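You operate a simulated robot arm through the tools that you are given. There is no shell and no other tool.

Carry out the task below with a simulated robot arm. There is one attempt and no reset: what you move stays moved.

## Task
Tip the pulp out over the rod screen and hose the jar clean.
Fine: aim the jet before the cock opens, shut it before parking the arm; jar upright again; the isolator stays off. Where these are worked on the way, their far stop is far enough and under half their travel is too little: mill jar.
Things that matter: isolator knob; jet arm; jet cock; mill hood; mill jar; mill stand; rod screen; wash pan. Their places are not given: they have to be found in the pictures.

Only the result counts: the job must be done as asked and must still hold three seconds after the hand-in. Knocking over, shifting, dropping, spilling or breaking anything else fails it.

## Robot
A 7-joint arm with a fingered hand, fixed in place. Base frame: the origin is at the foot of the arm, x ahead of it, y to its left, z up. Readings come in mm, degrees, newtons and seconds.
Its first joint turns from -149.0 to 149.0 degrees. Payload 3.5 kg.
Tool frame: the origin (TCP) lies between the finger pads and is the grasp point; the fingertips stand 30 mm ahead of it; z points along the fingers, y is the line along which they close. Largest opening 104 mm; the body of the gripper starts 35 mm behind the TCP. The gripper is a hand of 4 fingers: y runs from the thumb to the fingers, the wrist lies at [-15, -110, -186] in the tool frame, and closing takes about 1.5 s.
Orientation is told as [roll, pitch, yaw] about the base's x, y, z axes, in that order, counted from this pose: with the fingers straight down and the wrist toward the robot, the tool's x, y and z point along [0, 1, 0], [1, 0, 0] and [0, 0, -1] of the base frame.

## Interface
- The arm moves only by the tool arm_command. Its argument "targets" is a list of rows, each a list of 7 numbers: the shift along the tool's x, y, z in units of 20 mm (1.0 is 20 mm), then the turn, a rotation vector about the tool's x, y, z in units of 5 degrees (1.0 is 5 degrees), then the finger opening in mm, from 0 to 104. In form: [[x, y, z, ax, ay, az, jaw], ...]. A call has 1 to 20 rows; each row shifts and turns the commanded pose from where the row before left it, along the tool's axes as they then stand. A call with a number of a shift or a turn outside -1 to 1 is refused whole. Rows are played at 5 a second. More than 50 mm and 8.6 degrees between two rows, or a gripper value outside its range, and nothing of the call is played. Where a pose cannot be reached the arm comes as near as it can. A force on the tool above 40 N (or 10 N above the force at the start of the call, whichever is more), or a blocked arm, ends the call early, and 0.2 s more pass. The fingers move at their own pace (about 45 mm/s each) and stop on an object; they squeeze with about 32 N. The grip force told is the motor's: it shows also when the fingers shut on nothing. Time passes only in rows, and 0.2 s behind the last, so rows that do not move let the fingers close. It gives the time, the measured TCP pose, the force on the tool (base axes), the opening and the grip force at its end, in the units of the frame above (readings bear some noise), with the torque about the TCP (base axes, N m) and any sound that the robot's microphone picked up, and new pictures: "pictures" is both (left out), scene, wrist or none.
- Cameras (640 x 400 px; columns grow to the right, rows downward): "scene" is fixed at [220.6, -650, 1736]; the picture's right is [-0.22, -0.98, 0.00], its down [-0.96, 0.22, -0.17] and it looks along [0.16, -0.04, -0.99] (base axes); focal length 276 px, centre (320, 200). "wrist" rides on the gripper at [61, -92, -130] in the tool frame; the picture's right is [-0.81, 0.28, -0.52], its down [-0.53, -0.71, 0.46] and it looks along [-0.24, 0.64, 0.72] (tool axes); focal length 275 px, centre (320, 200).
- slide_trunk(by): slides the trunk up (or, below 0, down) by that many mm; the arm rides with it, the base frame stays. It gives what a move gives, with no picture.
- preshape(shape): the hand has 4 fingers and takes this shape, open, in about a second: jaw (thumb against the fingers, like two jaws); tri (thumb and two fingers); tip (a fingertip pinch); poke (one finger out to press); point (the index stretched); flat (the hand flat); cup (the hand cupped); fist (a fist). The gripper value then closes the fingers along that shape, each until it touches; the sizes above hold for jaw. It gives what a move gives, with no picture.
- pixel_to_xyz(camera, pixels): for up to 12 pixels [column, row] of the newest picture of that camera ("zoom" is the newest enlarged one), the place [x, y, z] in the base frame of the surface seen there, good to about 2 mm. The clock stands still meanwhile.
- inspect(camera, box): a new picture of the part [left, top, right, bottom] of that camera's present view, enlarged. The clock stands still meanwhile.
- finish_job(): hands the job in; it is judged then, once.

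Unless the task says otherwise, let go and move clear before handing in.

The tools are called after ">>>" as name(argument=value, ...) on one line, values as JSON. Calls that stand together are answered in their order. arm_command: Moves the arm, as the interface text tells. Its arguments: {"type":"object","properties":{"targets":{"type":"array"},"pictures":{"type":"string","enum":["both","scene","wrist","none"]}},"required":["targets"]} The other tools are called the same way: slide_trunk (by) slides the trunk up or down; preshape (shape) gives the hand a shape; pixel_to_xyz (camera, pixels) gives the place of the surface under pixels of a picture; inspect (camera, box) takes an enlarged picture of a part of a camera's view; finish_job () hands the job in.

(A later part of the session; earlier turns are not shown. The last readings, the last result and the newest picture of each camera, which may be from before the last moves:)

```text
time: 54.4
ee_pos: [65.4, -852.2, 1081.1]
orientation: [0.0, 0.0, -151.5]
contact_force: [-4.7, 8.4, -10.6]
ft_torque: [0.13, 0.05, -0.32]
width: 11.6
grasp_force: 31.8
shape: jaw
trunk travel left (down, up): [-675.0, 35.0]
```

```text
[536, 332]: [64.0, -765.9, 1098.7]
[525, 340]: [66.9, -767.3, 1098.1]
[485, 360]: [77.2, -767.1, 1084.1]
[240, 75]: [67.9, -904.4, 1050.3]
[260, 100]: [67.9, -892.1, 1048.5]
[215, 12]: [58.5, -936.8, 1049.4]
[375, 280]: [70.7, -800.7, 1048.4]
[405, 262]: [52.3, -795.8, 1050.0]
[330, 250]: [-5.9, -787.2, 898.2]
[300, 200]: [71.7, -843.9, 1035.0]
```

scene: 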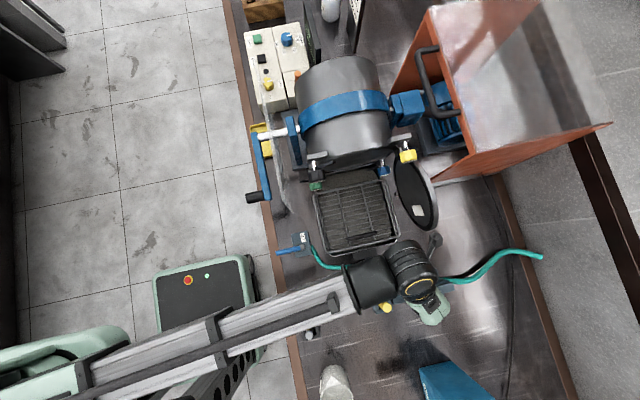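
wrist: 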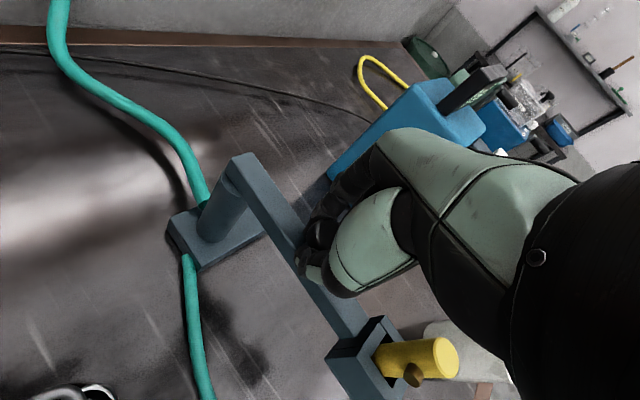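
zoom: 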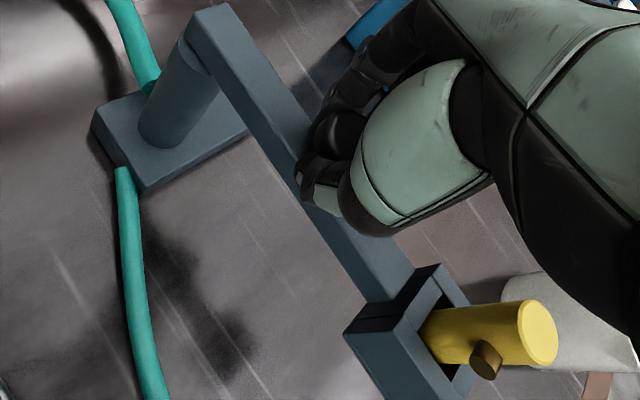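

The arm edge runs from (67.9,-904) to (70.7,-801), i.e. about 88.5°, so the jet line meets the jar mouth at y≈-775: well aimed. I'll open the hand and rise straight up.

>>> arm_command(targets=[[0, 0, 0, 0, 0, 0, 40], [0, 0, 0, 0, 0, 0, 70], [0, 0, 0, 0, 0, 0, 104], [0, 0, 0, 0, 0, 0, 104], [0, 0, 0, 0, 0, 0, 104], [0, 0, 0, 0, 0, 0, 104], [0, 0, 0, 0, 0, 0, 104], [0, 0, -0.5, 0, 0, 0, 104], [0, 0, -1, 0, 0, 0, 104], [0, 0, -1, 0, 0, 0, 104], [0, 0, -1, 0, 0, 0, 104], [0, 0, -1, 0, 0, 0, 104], [0, 0, -1, 0, 0, 0, 104], [0, 0, -1, 0, 0, 0, 104], [0, 0, -1, 0, 0, 0, 104]], pictures="both")

>>> inspect(camera="wrist", box=[120, 150, 440, 400])

```text
time: 57.6
ee_pos: [67.4, -849.1, 1231.8]
orientation: [0.0, 0.0, -151.5]
contact_force: [-0.2, 0.0, 0.0]
ft_torque: [-0.01, 0.03, -0.01]
width: 103.3
grasp_force: 0.0
shape: jaw
trunk travel left (down, up): [-675.0, 35.0]
```

scene: 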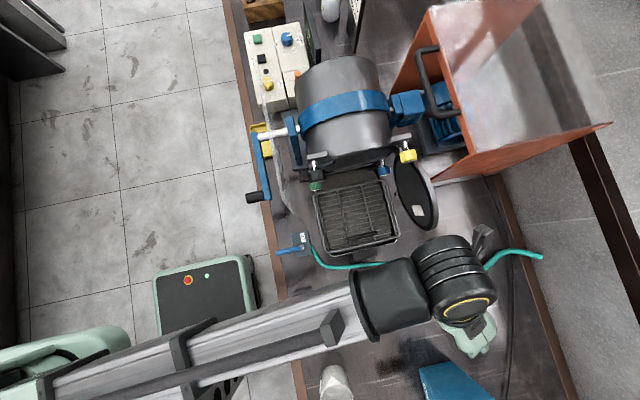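
wrist: 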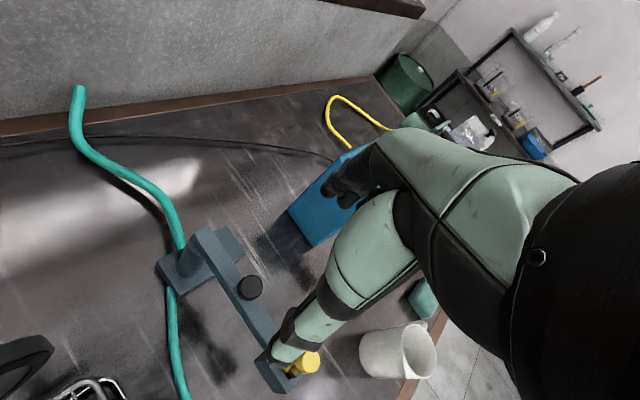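

```text
1.60 times, centred on (280, 275) of wrist
```

zoom: 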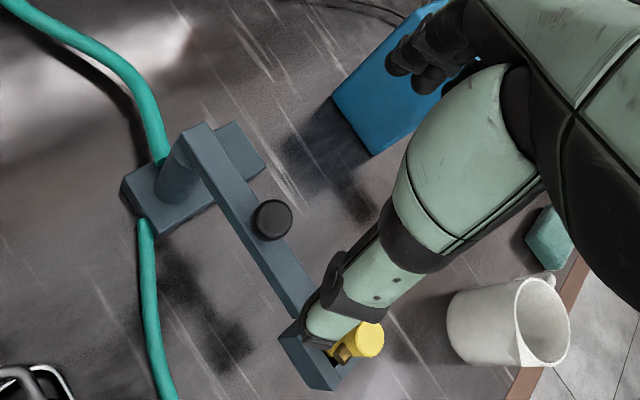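

The jet arm stays aimed and the hand is clear above it. Next is the cock, so I'll fly to a view point near (190,-640,1280), turning the yaw back toward -72°.

>>> arm_command(targets=[[-0.392, -0.651, -0.15, 0, 0, -1, 104], [-0.334, -0.683, -0.15, 0, 0, -1, 104], [-0.273, -0.709, -0.15, 0, 0, -1, 104], [-0.21, -0.73, -0.15, 0, 0, -1, 104], [-0.146, -0.746, -0.15, 0, 0, -1, 104], [-0.08, -0.756, -0.15, 0, 0, -1, 104], [-0.014, -0.76, -0.15, 0, 0, -1, 104], [0.052, -0.758, -0.15, 0, 0, -1, 104], [0.118, -0.751, -0.15, 0, 0, -1, 104], [0.183, -0.737, -0.15, 0, 0, -1, 104], [0.247, -0.719, -0.15, 0, 0, -1, 104], [0.308, -0.694, -0.15, 0, 0, -1, 104], [0.368, -0.665, -0.15, 0, 0, -1, 104], [0.424, -0.63, -0.15, 0, 0, -1, 104], [0.478, -0.591, -0.15, 0, 0, -1, 104], [0.527, -0.547, -0.15, 0, 0, -1, 104]], pictures="both")

>>> inspect(camera="scene", box=[340, 220, 500, 340])

>>> inspect(camera="scene", box=[264, 215, 328, 265])

```text
time: 61.0
ee_pos: [189.1, -641.2, 1280.2]
orientation: [0.0, 0.0, -71.4]
contact_force: [1.0, 0.7, 0.6]
ft_torque: [-0.01, -0.01, 0.03]
width: 103.8
grasp_force: 0.1
shape: jaw
trunk travel left (down, up): [-675.0, 35.0]
```

scene: 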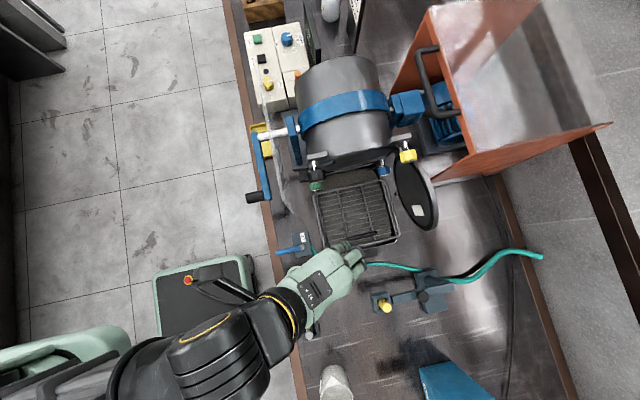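
wrist: 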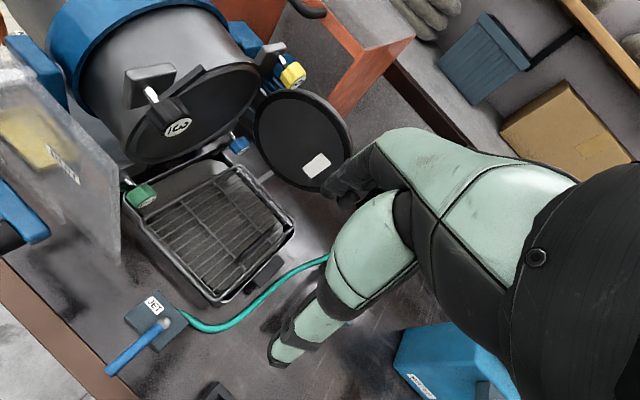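

```text
3.33 times, centred on (420, 280) of scene
```

zoom: 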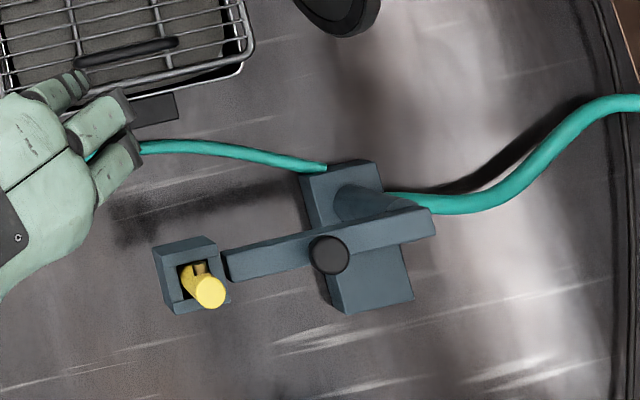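

```text
8.00 times, centred on (296, 240) of scene
```

zoom: 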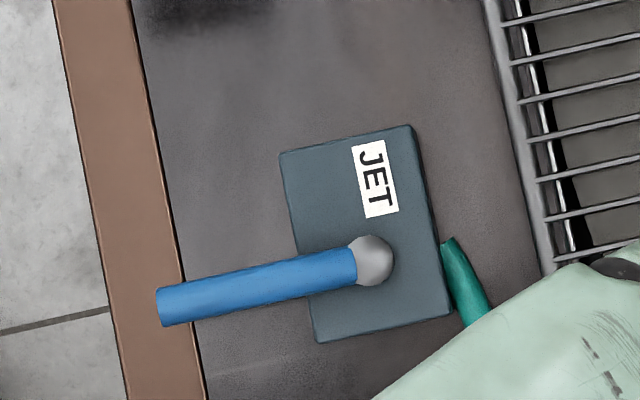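

The aimed nozzle's brass outlet faces +x (scene zoom (197,268)). The cock's blue lever runs from its ball (232,-600,941) along +y to (232,-538); I'll move above the lever with yaw -37°, then lower using the trunk.

>>> arm_command(targets=[[0.427, -0.423, 0.06, 0, 0, -1, 104], [0.463, -0.384, 0.06, 0, 0, -1, 104], [0.494, -0.343, 0.06, 0, 0, -1, 104], [0.522, -0.298, 0.06, 0, 0, -1, 104], [0.546, -0.252, 0.06, 0, 0, -1, 104], [0.566, -0.203, 0.06, 0, 0, -1, 104], [0.582, -0.153, 0.06, 0, 0, -0.8, 104], [0.591, -0.112, 0.06, 0, 0, 0, 104]], pictures="both")

```text
time: 62.8
ee_pos: [232.7, -554.5, 1268.9]
orientation: [-0.1, 0.0, -37.3]
contact_force: [-0.2, 0.1, 0.7]
ft_torque: [0.02, 0.01, -0.01]
width: 103.6
grasp_force: 0.1
shape: jaw
trunk travel left (down, up): [-675.0, 35.0]
```

scene: 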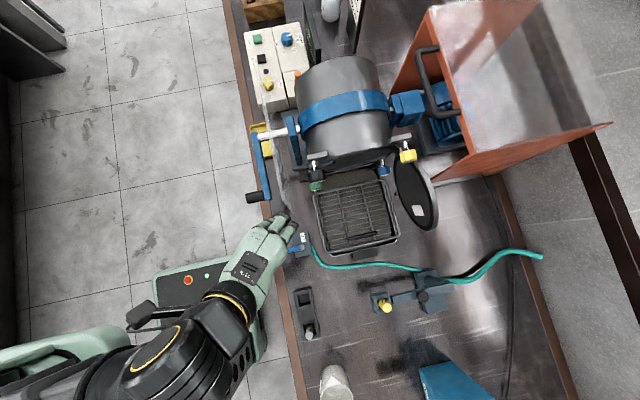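
wrist: 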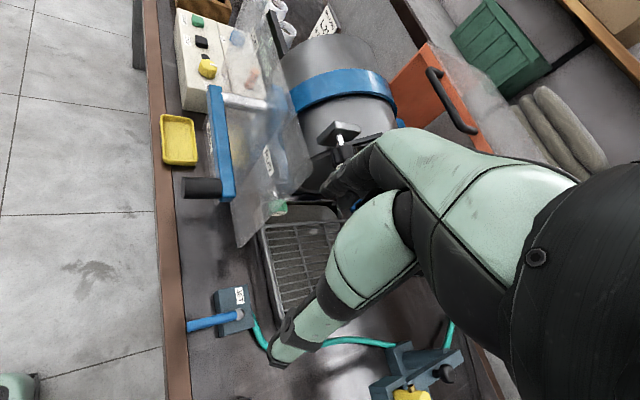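

The lever is at wrist pixel (215,322) and nothing touches. I'll lower the trunk by 220 mm and look again, also checking the jet arm's aim from the scene picture.

>>> pixel_to_xyz(camera="scene", pixels=[[386, 307], [380, 300], [400, 298], [415, 292], [440, 283], [424, 294], [436, 278], [383, 300]])

>>> slide_trunk(by=-220)

```text
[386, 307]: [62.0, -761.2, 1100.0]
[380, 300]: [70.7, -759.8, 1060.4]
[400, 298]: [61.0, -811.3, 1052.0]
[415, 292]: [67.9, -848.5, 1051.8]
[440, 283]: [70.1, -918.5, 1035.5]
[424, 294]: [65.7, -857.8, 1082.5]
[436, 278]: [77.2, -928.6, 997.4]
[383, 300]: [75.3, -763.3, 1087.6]
```

```text
time: 65.2
ee_pos: [233.8, -555.5, 1051.1]
orientation: [0.0, 0.0, -37.5]
contact_force: [-1.2, -0.3, -0.1]
ft_torque: [0.03, 0.0, 0.02]
width: 103.8
grasp_force: 0.1
shape: jaw
trunk travel left (down, up): [-455.0, 255.0]
```

The trunk went down cleanly and TCP is at (234,-555,1051); the nozzle is still at (62,-762) with its outlet at +x. I'll take a wrist view of the lever.

>>> inspect(camera="wrist", box=[120, 120, 440, 400])

>>> inspect(camera="scene", box=[200, 180, 360, 300])

```text
1.43 times, centred on (280, 260) of wrist
```

zoom: 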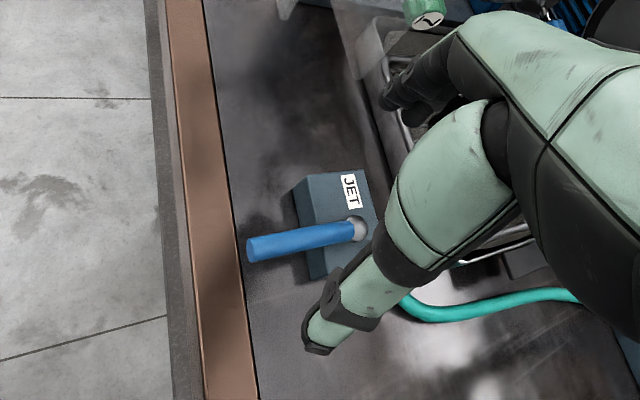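

```text
3.33 times, centred on (280, 240) of scene
```

zoom: 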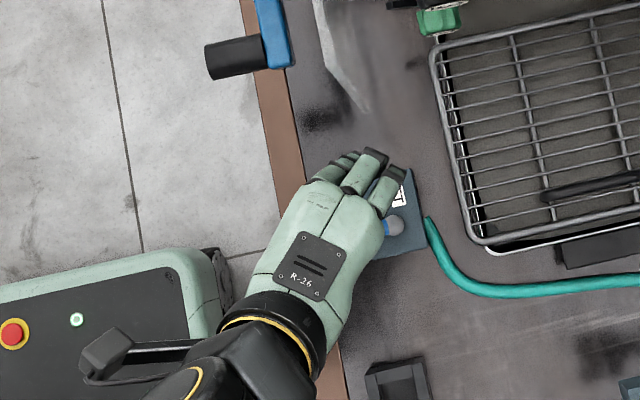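

I'll measure the lever precisely from this closer view.

>>> pixel_to_xyz(camera="zoom", pixels=[[250, 248], [275, 243], [300, 238], [325, 233], [345, 230], [358, 228], [300, 250], [320, 195], [320, 265], [300, 195], [225, 220], [270, 300]])

>>> pixel_to_xyz(camera="wrist", pixels=[[205, 290], [285, 355], [280, 362], [300, 345], [350, 250], [335, 190], [345, 185]])

```text
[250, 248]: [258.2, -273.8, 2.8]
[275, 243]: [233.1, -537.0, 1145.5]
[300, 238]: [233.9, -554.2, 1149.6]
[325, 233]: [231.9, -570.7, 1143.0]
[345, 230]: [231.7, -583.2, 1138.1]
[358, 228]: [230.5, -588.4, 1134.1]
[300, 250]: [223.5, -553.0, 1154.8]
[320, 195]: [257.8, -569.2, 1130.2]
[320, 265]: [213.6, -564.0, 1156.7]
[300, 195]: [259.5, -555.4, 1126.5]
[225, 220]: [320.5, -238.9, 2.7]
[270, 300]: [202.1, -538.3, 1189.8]
```

```text
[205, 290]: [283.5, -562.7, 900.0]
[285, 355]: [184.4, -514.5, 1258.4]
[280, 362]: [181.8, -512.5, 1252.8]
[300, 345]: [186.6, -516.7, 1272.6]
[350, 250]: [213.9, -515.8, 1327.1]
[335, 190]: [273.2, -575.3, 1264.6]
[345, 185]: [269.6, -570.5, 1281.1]
```

Those zoom pixels referred to the last (scene) zoom, so I'll retake the wrist zoom and measure on it.

>>> inspect(camera="wrist", box=[220, 200, 320, 300])

```text
4.00 times, centred on (270, 250) of wrist
```

zoom: 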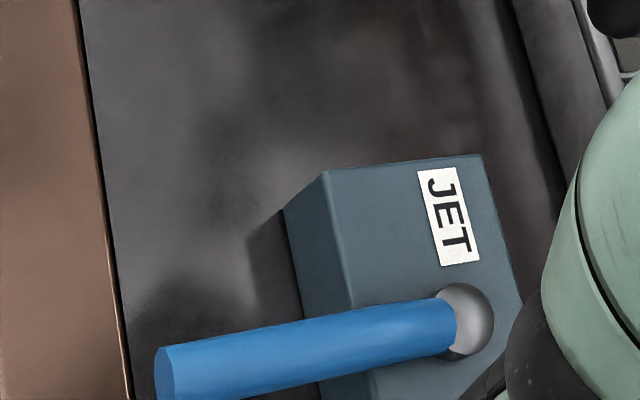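

>>> pixel_to_xyz(camera="zoom", pixels=[[175, 375], [230, 365], [300, 350], [370, 335], [440, 320], [465, 300], [475, 320], [480, 345], [330, 175], [480, 157], [350, 300], [300, 385]])

```text
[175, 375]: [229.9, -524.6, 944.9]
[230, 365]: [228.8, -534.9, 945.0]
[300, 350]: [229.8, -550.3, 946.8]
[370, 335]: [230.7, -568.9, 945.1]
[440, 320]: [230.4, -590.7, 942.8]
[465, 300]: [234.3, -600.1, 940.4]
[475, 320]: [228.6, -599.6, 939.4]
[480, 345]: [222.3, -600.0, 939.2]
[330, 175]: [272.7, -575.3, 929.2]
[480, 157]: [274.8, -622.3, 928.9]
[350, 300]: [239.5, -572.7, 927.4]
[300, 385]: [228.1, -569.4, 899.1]
```

The lever's axis lies at x≈230, z≈939, free from y≈-523 to -572, then over the JET block (top z≈929). I'll turn to yaw -15° so the jaws close across it, move over its outer end and start down.

>>> arm_command(targets=[[0, 0, 0, 0, 0, -0.9, 104], [0, 0, 0, 0, 0, -0.9, 104], [0, 0, 0, 0, 0, -0.9, 104], [0, 0, 0, 0, 0, -0.9, 104], [0, 0, 0, 0, 0, -0.9, 104], [0.99, -0.46, 0, 0, 0, 0, 104], [0, 0, 1, 0, 0, 0, 104], [0, 0, 1, 0, 0, 0, 104]], pictures="both")

>>> inspect(camera="wrist", box=[180, 150, 440, 400])

```text
time: 67.0
ee_pos: [227.2, -534.1, 1010.9]
orientation: [0.1, 0.1, -15.0]
contact_force: [-0.6, -0.6, 0.4]
ft_torque: [-0.01, 0.0, -0.04]
width: 103.6
grasp_force: 0.0
shape: jaw
trunk travel left (down, up): [-455.0, 255.0]
```

scene: 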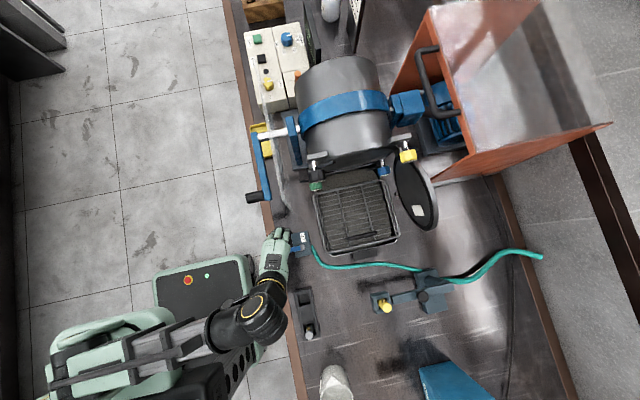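
wrist: 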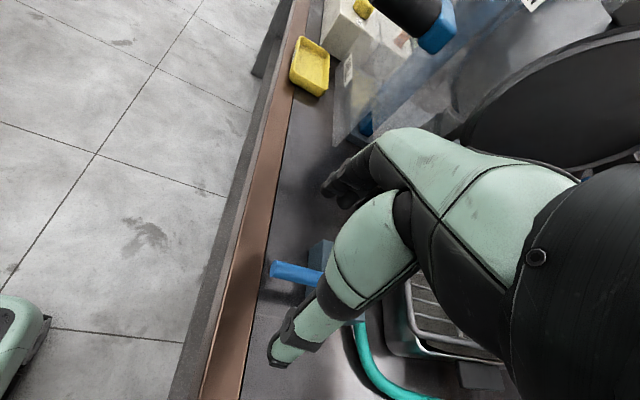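

```text
1.60 times, centred on (310, 275) of wrist
```

zoom: 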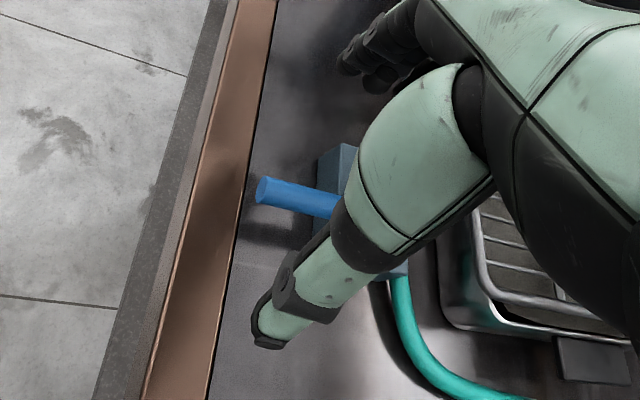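

The lever lies between thumb and fingers (wrist (297,275)). I'll descend 44 mm in small steps to bring the fingertips to lever height.

>>> arm_command(targets=[[0.04, 0.145, 0.6, 0, 0, 0, 104], [0, 0, 0.6, 0, 0, 0, 104], [0, 0, 0.5, 0, 0, 0, 104], [0, 0, 0.5, 0, 0, 0, 104]], pictures="both")

>>> inspect(camera="wrist", box=[180, 150, 440, 400])

>>> inspect(camera="scene", box=[230, 200, 350, 290])

```text
time: 68.0
ee_pos: [231.8, -534.7, 967.3]
orientation: [0.1, 0.0, -15.0]
contact_force: [-0.3, 0.9, -0.3]
ft_torque: [0.0, 0.03, 0.01]
width: 103.4
grasp_force: 0.0
shape: jaw
trunk travel left (down, up): [-455.0, 255.0]
```

scene: 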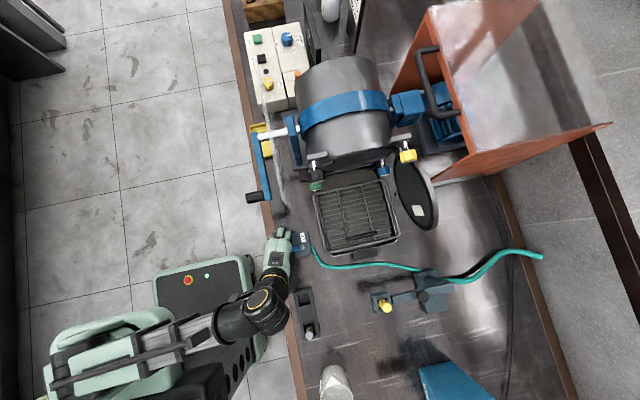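
wrist: 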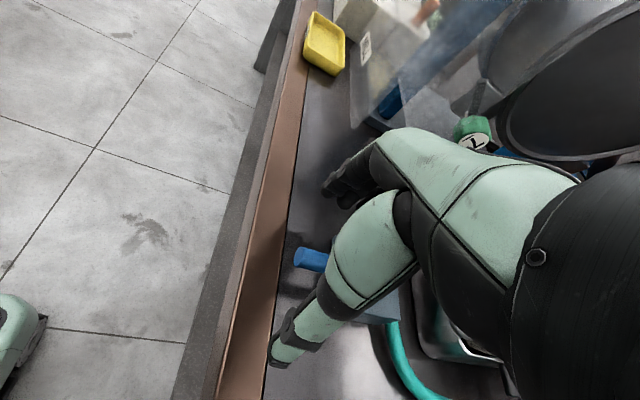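

```text
1.60 times, centred on (310, 275) of wrist
```

zoom: 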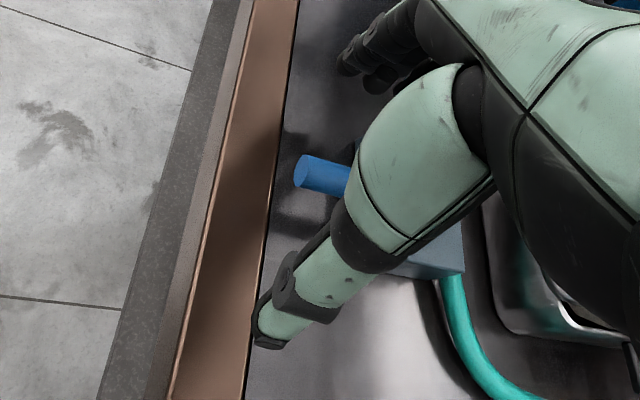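

```text
4.44 times, centred on (290, 245) of scene
```

zoom: 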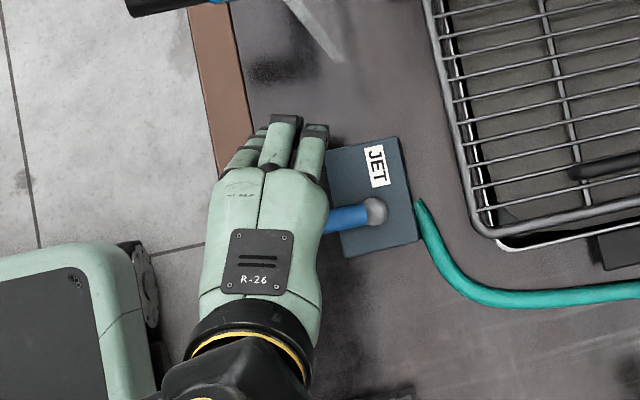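

The hand straddles the lever with the fingertips near z 937. I'll go 5 mm lower and close gently.

>>> arm_command(targets=[[0, 0, 0.25, 0, 0, 0, 104], [0, 0, 0, 0, 0, 0, 70], [0, 0, 0, 0, 0, 0, 40], [0, 0, 0, 0, 0, 0, 20], [0, 0, 0, 0, 0, 0, 10], [0, 0, 0, 0, 0, 0, 10], [0, 0, 0, 0, 0, 0, 10], [0, 0, 0, 0, 0, 0, 10], [0, 0, 0, 0, 0, 0, 10]], pictures="both")

>>> inspect(camera="wrist", box=[220, 150, 420, 400])

```text
time: 70.0
ee_pos: [232.5, -534.9, 960.3]
orientation: [-0.1, 0.0, -15.0]
contact_force: [1.1, 2.4, -2.7]
ft_torque: [0.05, -0.02, 0.16]
width: 10.1
grasp_force: 32.2
shape: jaw
trunk travel left (down, up): [-455.0, 255.0]
```

scene: 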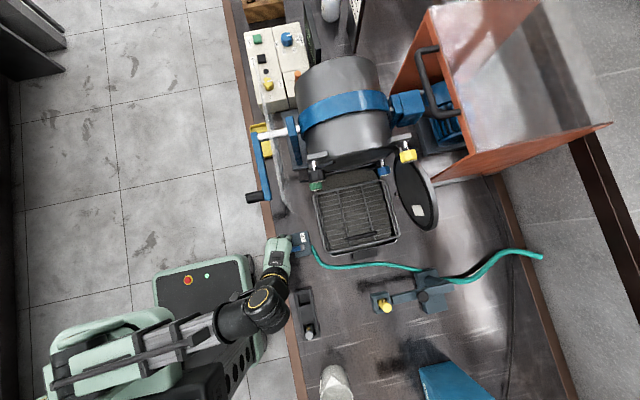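
wrist: 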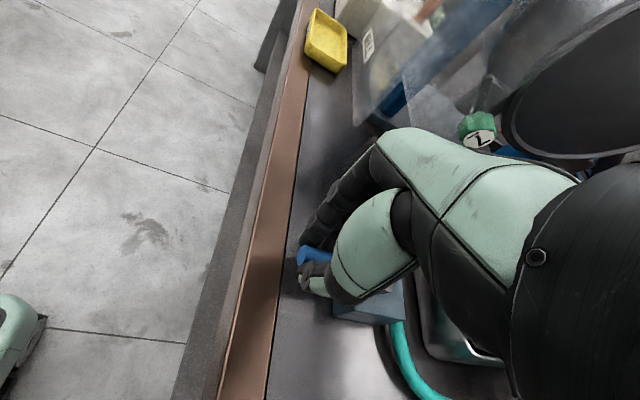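

```text
1.60 times, centred on (320, 275) of wrist
```

zoom: 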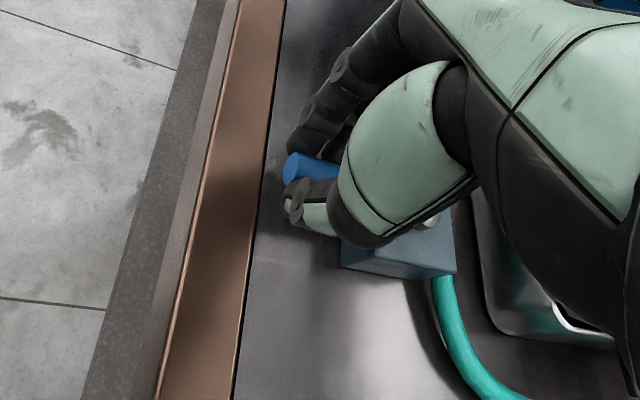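

The lever is gripped (32 N, little side force). I'll probe a small swing of its end toward +x and read the force.

>>> arm_command(targets=[[0.044, 0.164, 0, 0, 0, 0.6, 0], [0.044, 0.164, 0, 0, 0, 0.6, 0], [0, 0, 0, 0, 0, 0, 0]], pictures="both")

>>> inspect(camera="scene", box=[230, 200, 350, 290])

```text
time: 70.8
ee_pos: [237.3, -534.4, 961.0]
orientation: [0.0, 0.0, -21.1]
contact_force: [-15.8, 0.7, -0.7]
ft_torque: [0.07, 0.44, 0.1]
width: 9.9
grasp_force: 31.8
shape: jaw
trunk travel left (down, up): [-455.0, 255.0]
```

scene: 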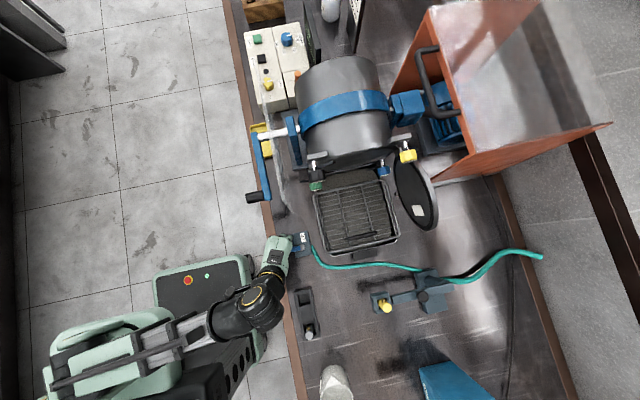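
wrist: 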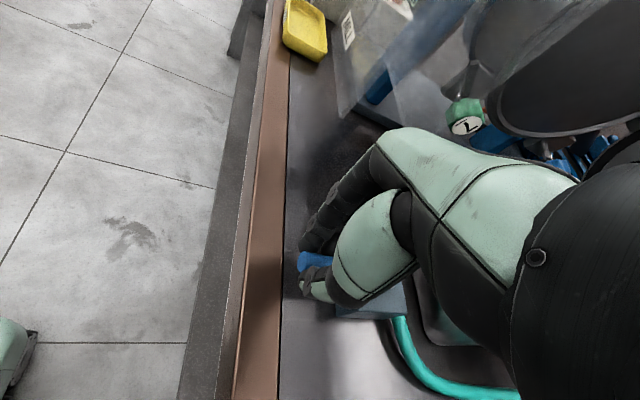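

```text
4.44 times, centred on (290, 245) of scene
```

zoom: 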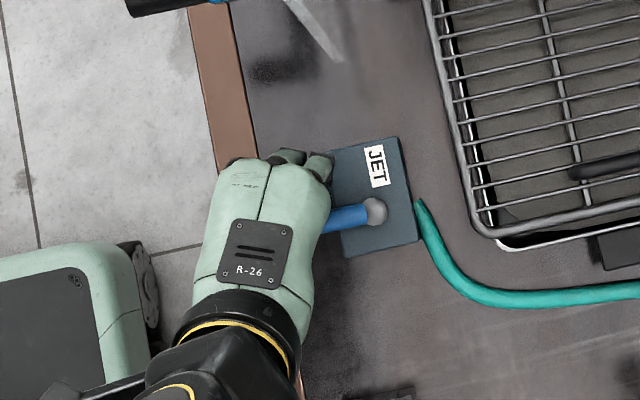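

Toward +x the force rose to 16 N and the lever hardly moved. I'll go back and probe the same amount toward -x.

>>> arm_command(targets=[[-0.06, -0.158, 0, 0, 0, -0.6, 0], [-0.05, -0.16, 0, 0, 0, -0.6, 0], [-0.044, -0.164, 0, 0, 0, 0, 0], [-0.044, -0.164, 0, 0, 0, 0, 0], [0, 0, 0, 0, 0, 0, 0]], pictures="both")

>>> inspect(camera="scene", box=[230, 200, 350, 290])

```text
time: 72.0
ee_pos: [225.9, -533.7, 961.4]
orientation: [0.0, -0.1, -14.9]
contact_force: [4.3, 5.3, -2.0]
ft_torque: [0.09, -0.12, 0.23]
width: 10.2
grasp_force: 31.7
shape: jaw
trunk travel left (down, up): [-455.0, 255.0]
```

scene: 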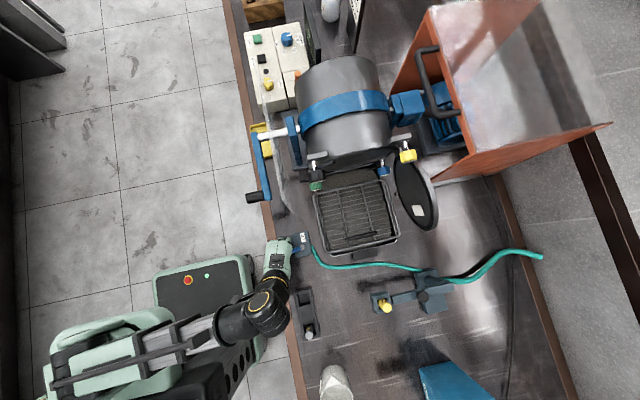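
wrist: 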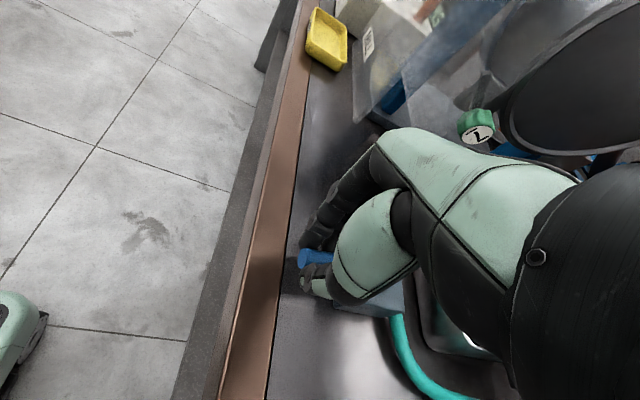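

```text
4.44 times, centred on (290, 245) of scene
```

zoom: 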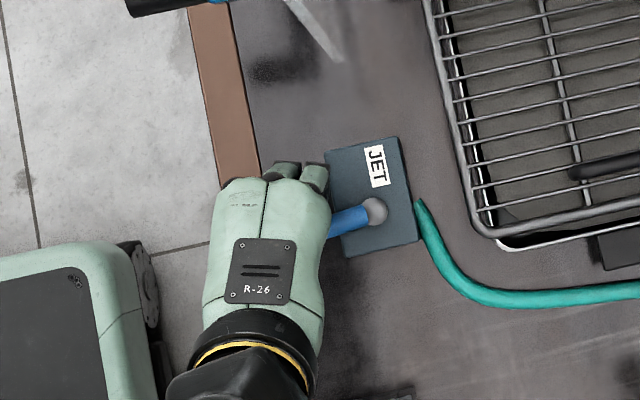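

Toward -x the lever moves easily (4 N) and its line has turned in the picture, so that is the opening direction. With the jet aimed into the tipped jar, I'll swing the lever further open along its arc.

>>> arm_command(targets=[[-0.11, -0.266, 0, 0, 0, -0.3, 0], [-0.133, -0.255, 0, 0, 0, -0.3, 0], [-0.155, -0.243, 0, 0, 0, -0.3, 0], [-0.175, -0.229, 0, 0, 0, -0.3, 0]], pictures="both")

>>> inspect(camera="scene", box=[230, 200, 350, 290])

>>> inspect(camera="scene", box=[290, 140, 450, 320])

```text
time: 73.0
ee_pos: [204.6, -538.8, 960.1]
orientation: [0.0, 0.2, -9.0]
contact_force: [0.1, 27.9, -0.7]
ft_torque: [0.5, -0.12, 0.65]
width: 10.2
grasp_force: 31.9
shape: jaw
trunk travel left (down, up): [-455.0, 255.0]
```

scene: 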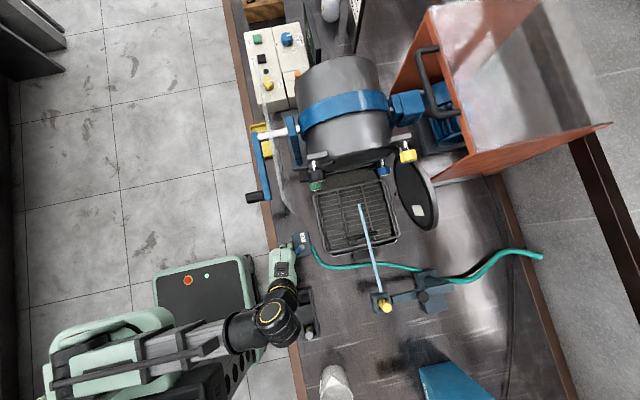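
wrist: 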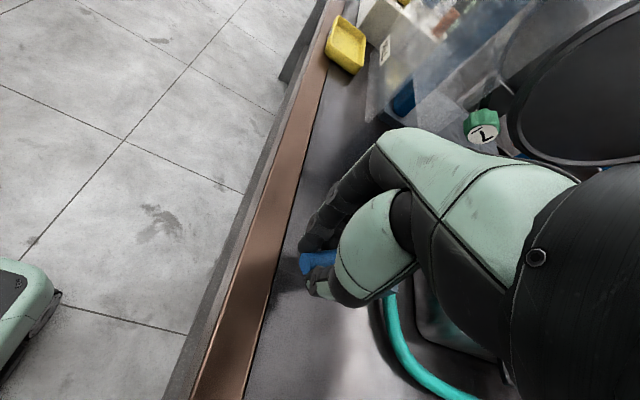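

```text
4.44 times, centred on (290, 245) of scene
```

zoom: 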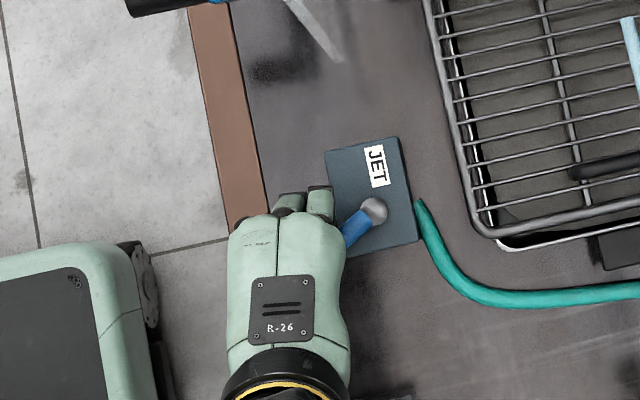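

```text
2.22 times, centred on (370, 230) of scene
```

zoom: 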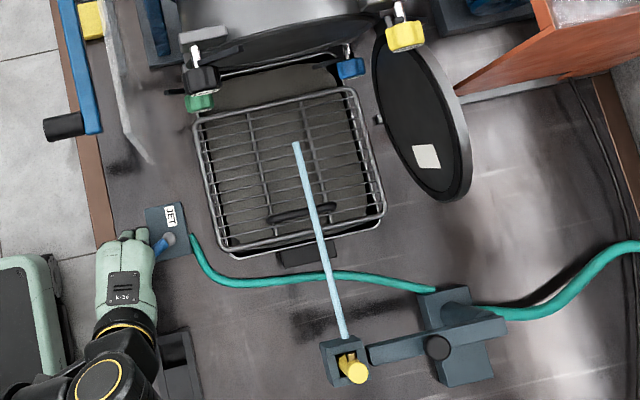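

A light-blue jet now shoots from the nozzle toward the jar (scene zoom (315,240)), the lever being about a third open. I'll check where the jet ends and look closely at the lever.

>>> pixel_to_xyz(camera="scene", pixels=[[359, 206], [362, 215], [366, 232], [370, 250], [375, 272], [380, 293], [358, 204], [357, 200]])

>>> inspect(camera="wrist", box=[260, 180, 420, 330])

```text
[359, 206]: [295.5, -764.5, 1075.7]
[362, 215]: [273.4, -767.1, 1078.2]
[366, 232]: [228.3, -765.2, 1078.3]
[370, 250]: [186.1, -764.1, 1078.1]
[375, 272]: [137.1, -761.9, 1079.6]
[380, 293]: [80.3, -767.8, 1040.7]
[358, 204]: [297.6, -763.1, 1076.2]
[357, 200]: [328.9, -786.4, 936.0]
```

```text
2.67 times, centred on (340, 255) of wrist
```

zoom: 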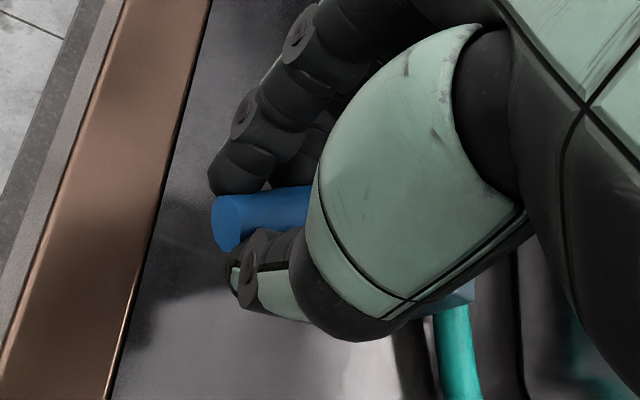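

The jet runs level at z≈1078 along y≈-764 straight toward the jar mouth, so the aim is right. To open the cock fully I need a better hold, so I'll let go, rise 80 mm and yaw round to about -125°.

>>> arm_command(targets=[[0, 0, 0, 0, 0, 0, 30], [0, 0, 0, 0, 0, 0, 50], [0, 0, 0, 0, 0, 0, 50], [0, 0, 0, 0, 0, 0, 50], [0, 0, -0.5, 0, 0, 0, 50], [0, 0, -1, 0, 0, 0, 50], [0, 0, -1, 0, 0, 0, 60], [0, 0, -1, 0, 0, 0, 70], [0, 0, -0.5, 0, 0, 0, 80], [0, 0, 0, 0, 0, 1, 104], [0, 0, 0, 0, 0, 1, 104], [0, 0, 0, 0, 0, 1, 104], [0, 0, 0, 0, 0, 1, 104], [0, 0, 0, 0, 0, 1, 104], [0, 0, 0, 0, 0, 1, 104], [0, 0, 0, 0, 0, 1, 104], [0, 0, 0, 0, 0, 1, 104], [0, 0, 0, 0, 0, 1, 104], [0, 0, 0, 0, 0, 1, 104], [0, 0, 0, 0, 0, 1, 104]], pictures="both")

>>> inspect(camera="scene", box=[230, 200, 350, 290])

```text
time: 77.2
ee_pos: [202.2, -540.8, 1040.8]
orientation: [0.0, 0.0, -64.1]
contact_force: [0.3, 0.1, 0.0]
ft_torque: [-0.01, -0.01, 0.01]
width: 103.2
grasp_force: 0.0
shape: jaw
trunk travel left (down, up): [-455.0, 255.0]
```

scene: 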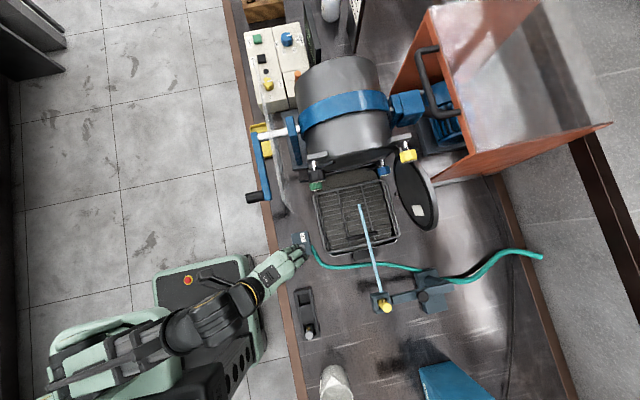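
wrist: 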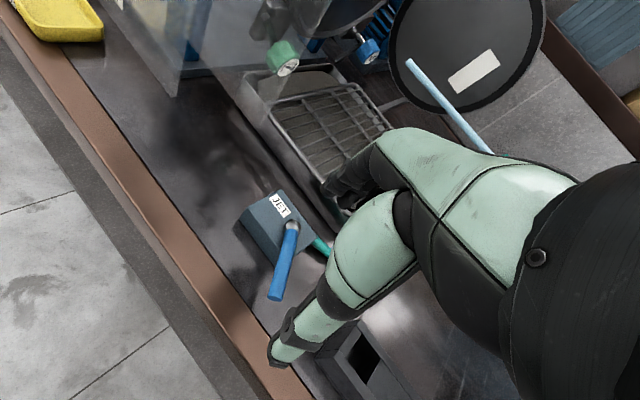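

```text
4.44 times, centred on (290, 245) of scene
```

zoom: 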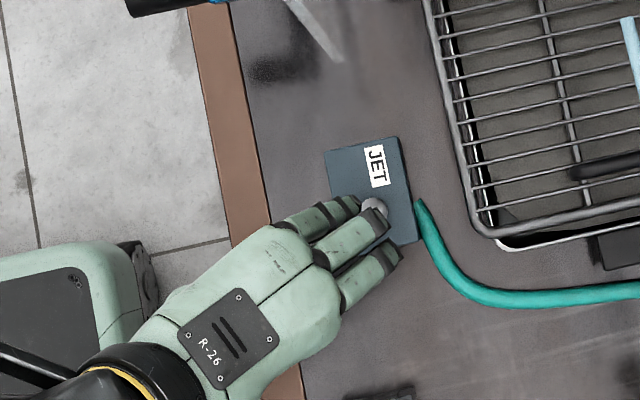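

The wrist view shows the lever from its ball (292,225) to its tip (275,297). I'll measure it.

>>> pixel_to_xyz(camera="wrist", pixels=[[292, 226], [288, 240], [285, 252], [281, 267], [278, 282], [276, 297], [250, 215], [275, 195], [300, 225], [355, 350], [345, 335]])

```text
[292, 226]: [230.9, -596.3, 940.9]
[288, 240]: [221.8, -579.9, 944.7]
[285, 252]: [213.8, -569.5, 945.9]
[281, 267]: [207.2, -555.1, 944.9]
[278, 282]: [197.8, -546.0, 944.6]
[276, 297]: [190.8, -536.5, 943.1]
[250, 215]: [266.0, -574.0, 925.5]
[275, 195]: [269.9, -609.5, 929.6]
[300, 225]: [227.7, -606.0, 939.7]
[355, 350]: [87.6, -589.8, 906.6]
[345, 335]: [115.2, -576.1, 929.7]
```

The lever points 34° off +y, pivot (230,-600). I'll finish yawing to -125°, centre over the lever at about (201,-557), narrow the jaw to 70 mm and descend.

>>> arm_command(targets=[[0, 0, 0, 0, 0, 1, 90], [0, 0, 0, 0, 0, 1, 70], [0, 0, 0, 0, 0, 1, 70], [0, 0, 0, 0, 0, 1, 70], [0, 0, 0, 0, 0, 1, 70], [0, 0, 0, 0, 0, 1, 70], [0, 0, 0, 0, 0, 1, 70], [0, 0, 0, 0, 0, 1, 70], [0, 0, 0, 0, 0, 1, 70], [0, 0, 0, 0, 0, 1, 70], [0, 0, 0, 0, 0, 1, 70], [0, 0, 0, 0, 0, 1, 70], [0.42, 0.685, 0, 0, 0, 0.18, 70], [0, 0, 1, 0, 0, 0, 70], [0, 0, 1, 0, 0, 0, 70]], pictures="both")

>>> inspect(camera="wrist", box=[200, 150, 440, 400])

>>> inspect(camera="scene", box=[230, 200, 350, 320])

```text
time: 80.4
ee_pos: [201.6, -556.9, 1002.6]
orientation: [-0.1, 0.0, -124.9]
contact_force: [1.1, 0.4, -0.8]
ft_torque: [-0.01, 0.0, 0.0]
width: 70.1
grasp_force: 0.1
shape: jaw
trunk travel left (down, up): [-455.0, 255.0]
```

scene: 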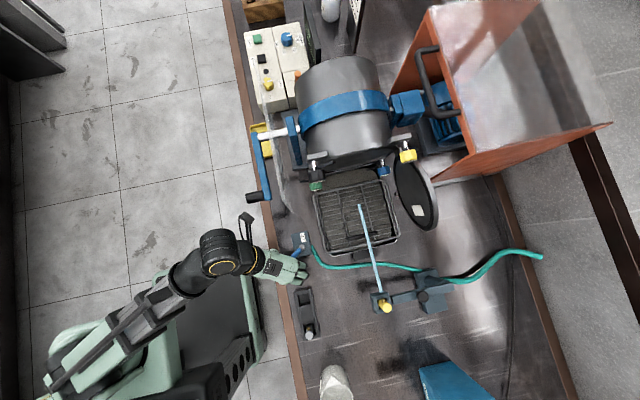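
wrist: 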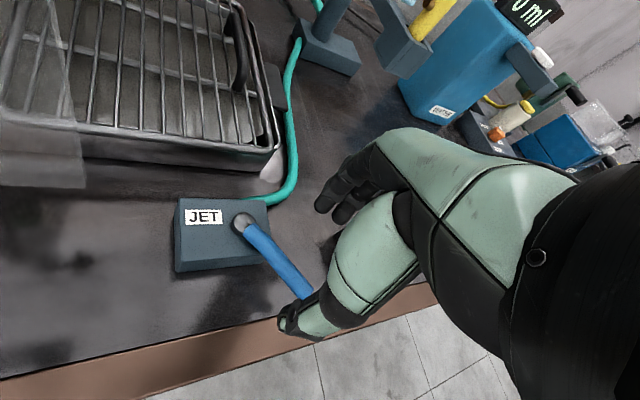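

```text
1.60 times, centred on (320, 275) of wrist
```

zoom: 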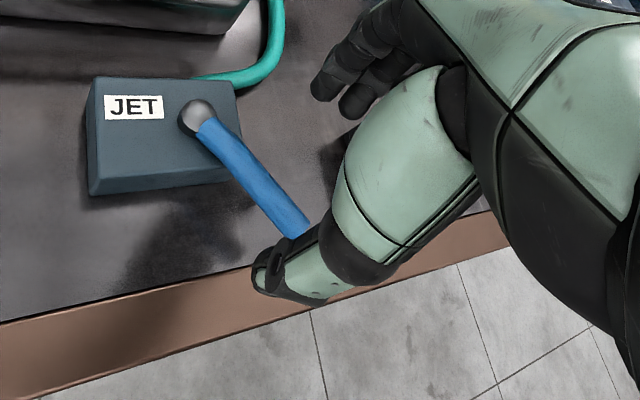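

```text
3.33 times, centred on (290, 260) of scene
```

zoom: 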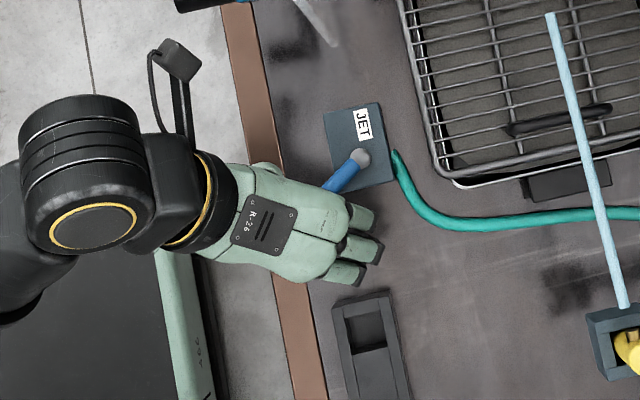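

The lever lies between thumb and fingers (wrist (283,265)). I'll descend 40 mm and close on it.

>>> arm_command(targets=[[0, 0, 0.7, 0, 0, 0, 70], [0, 0, 0.7, 0, 0, 0, 70], [0, 0, 0.6, 0, 0, 0, 70], [0, 0, 0, 0, 0, 0, 40], [0, 0, 0, 0, 0, 0, 20], [0, 0, 0, 0, 0, 0, 10], [0, 0, 0, 0, 0, 0, 10], [0, 0, 0, 0, 0, 0, 10], [0, 0, 0, 0, 0, 0, 5]], pictures="both")

>>> inspect(camera="wrist", box=[200, 150, 440, 400])

```text
time: 82.4
ee_pos: [202.5, -557.5, 960.7]
orientation: [0.0, 0.1, -125.0]
contact_force: [-2.6, 1.8, -2.5]
ft_torque: [0.03, 0.08, -0.1]
width: 10.1
grasp_force: 31.4
shape: jaw
trunk travel left (down, up): [-455.0, 255.0]
```

scene: 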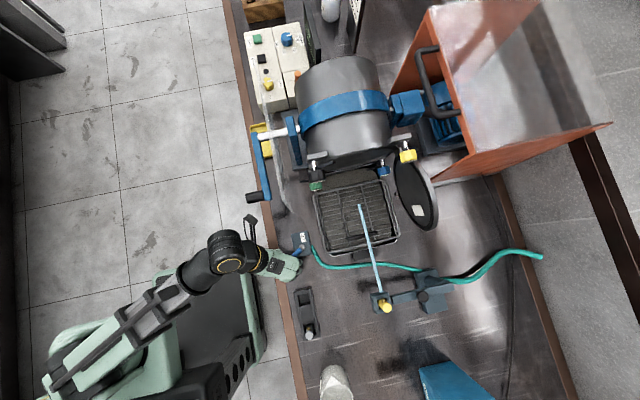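
wrist: 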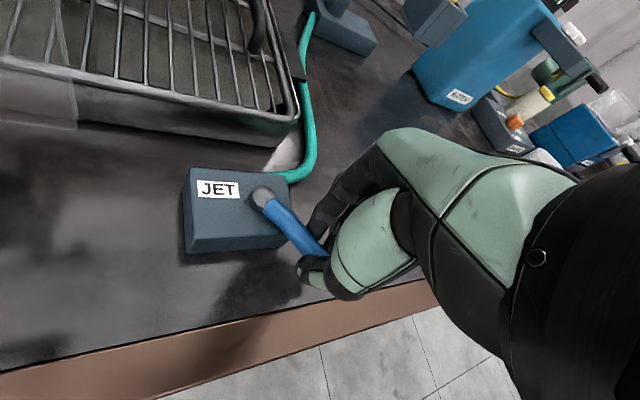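

```text
1.60 times, centred on (320, 275) of wrist
```

zoom: 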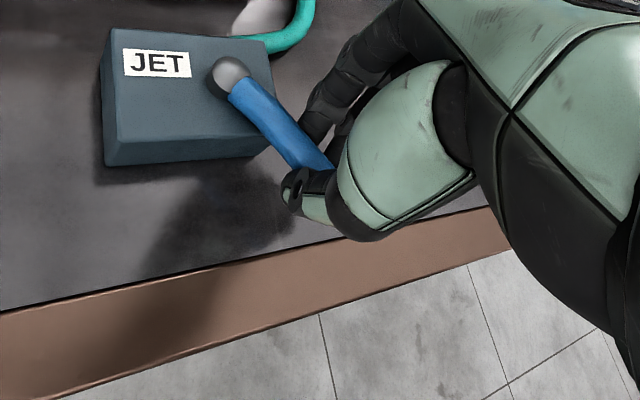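

The lever is firmly held at about 52 mm from its pivot. I'll swing it 25° further open.

>>> arm_command(targets=[[-0.0732, 0.2149, 0, 0, 0, -0.6, 0], [-0.0656, 0.2173, 0, 0, 0, -0.6, 0], [-0.058, 0.2195, 0, 0, 0, -0.6, 0], [-0.0503, 0.2214, 0, 0, 0, -0.6, 0], [-0.0425, 0.223, 0, 0, 0, -0.6, 0]], pictures="both")

```text
time: 83.6
ee_pos: [187.6, -573.3, 961.6]
orientation: [0.1, -0.1, -109.7]
contact_force: [2.4, 2.4, 0.2]
ft_torque: [0.08, -0.05, 0.16]
width: 9.9
grasp_force: 31.9
shape: jaw
trunk travel left (down, up): [-455.0, 255.0]
```

scene: 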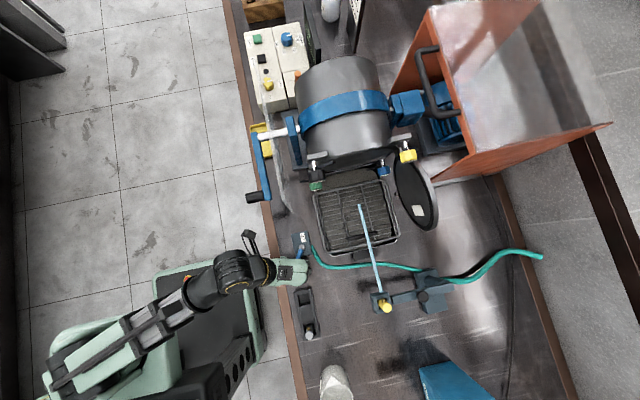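
wrist: 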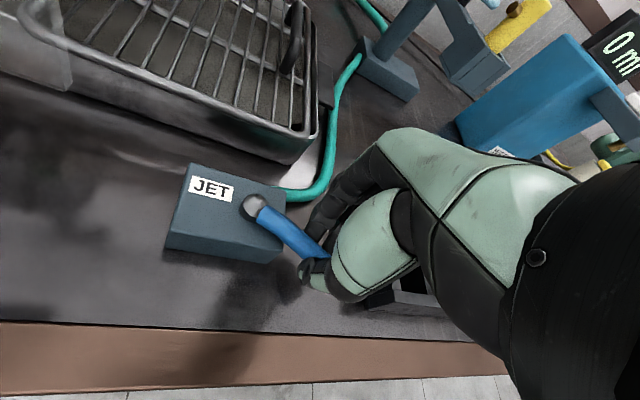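

The lever follows easily (3 N), now near 58° of turn. I'll continue toward its far stop.

>>> arm_command(targets=[[-0.0347, 0.2243, 0, 0, 0, -0.6, 0], [-0.0269, 0.2254, 0, 0, 0, -0.6, 0], [-0.019, 0.2262, 0, 0, 0, -0.6, 0], [-0.0111, 0.2267, 0, 0, 0, -0.6, 0]], pictures="both")

>>> inspect(camera="wrist", box=[160, 130, 440, 350])

```text
time: 84.6
ee_pos: [180.6, -589.9, 962.4]
orientation: [0.0, 0.0, -97.8]
contact_force: [6.6, 3.1, -1.7]
ft_torque: [0.12, -0.11, 0.22]
width: 9.7
grasp_force: 32.2
shape: jaw
trunk travel left (down, up): [-455.0, 255.0]
```

scene: 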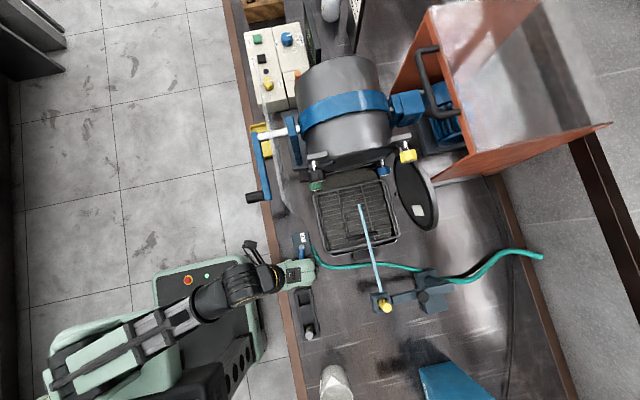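
wrist: 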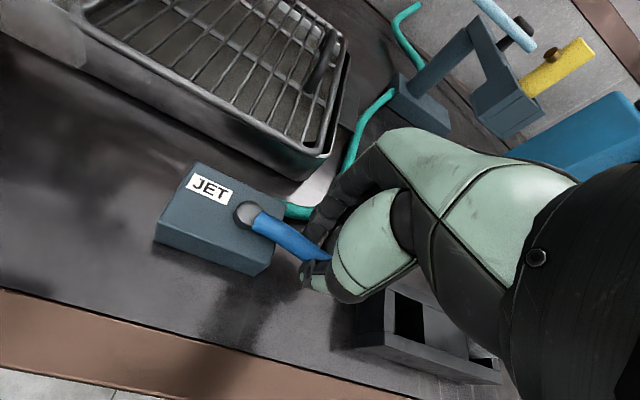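

```text
1.82 times, centred on (300, 240) of wrist
```

zoom: 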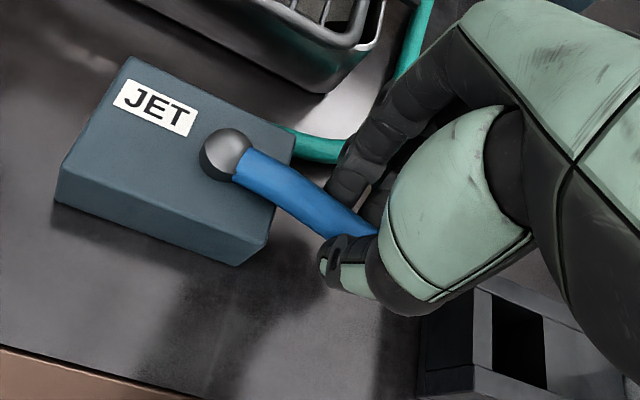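

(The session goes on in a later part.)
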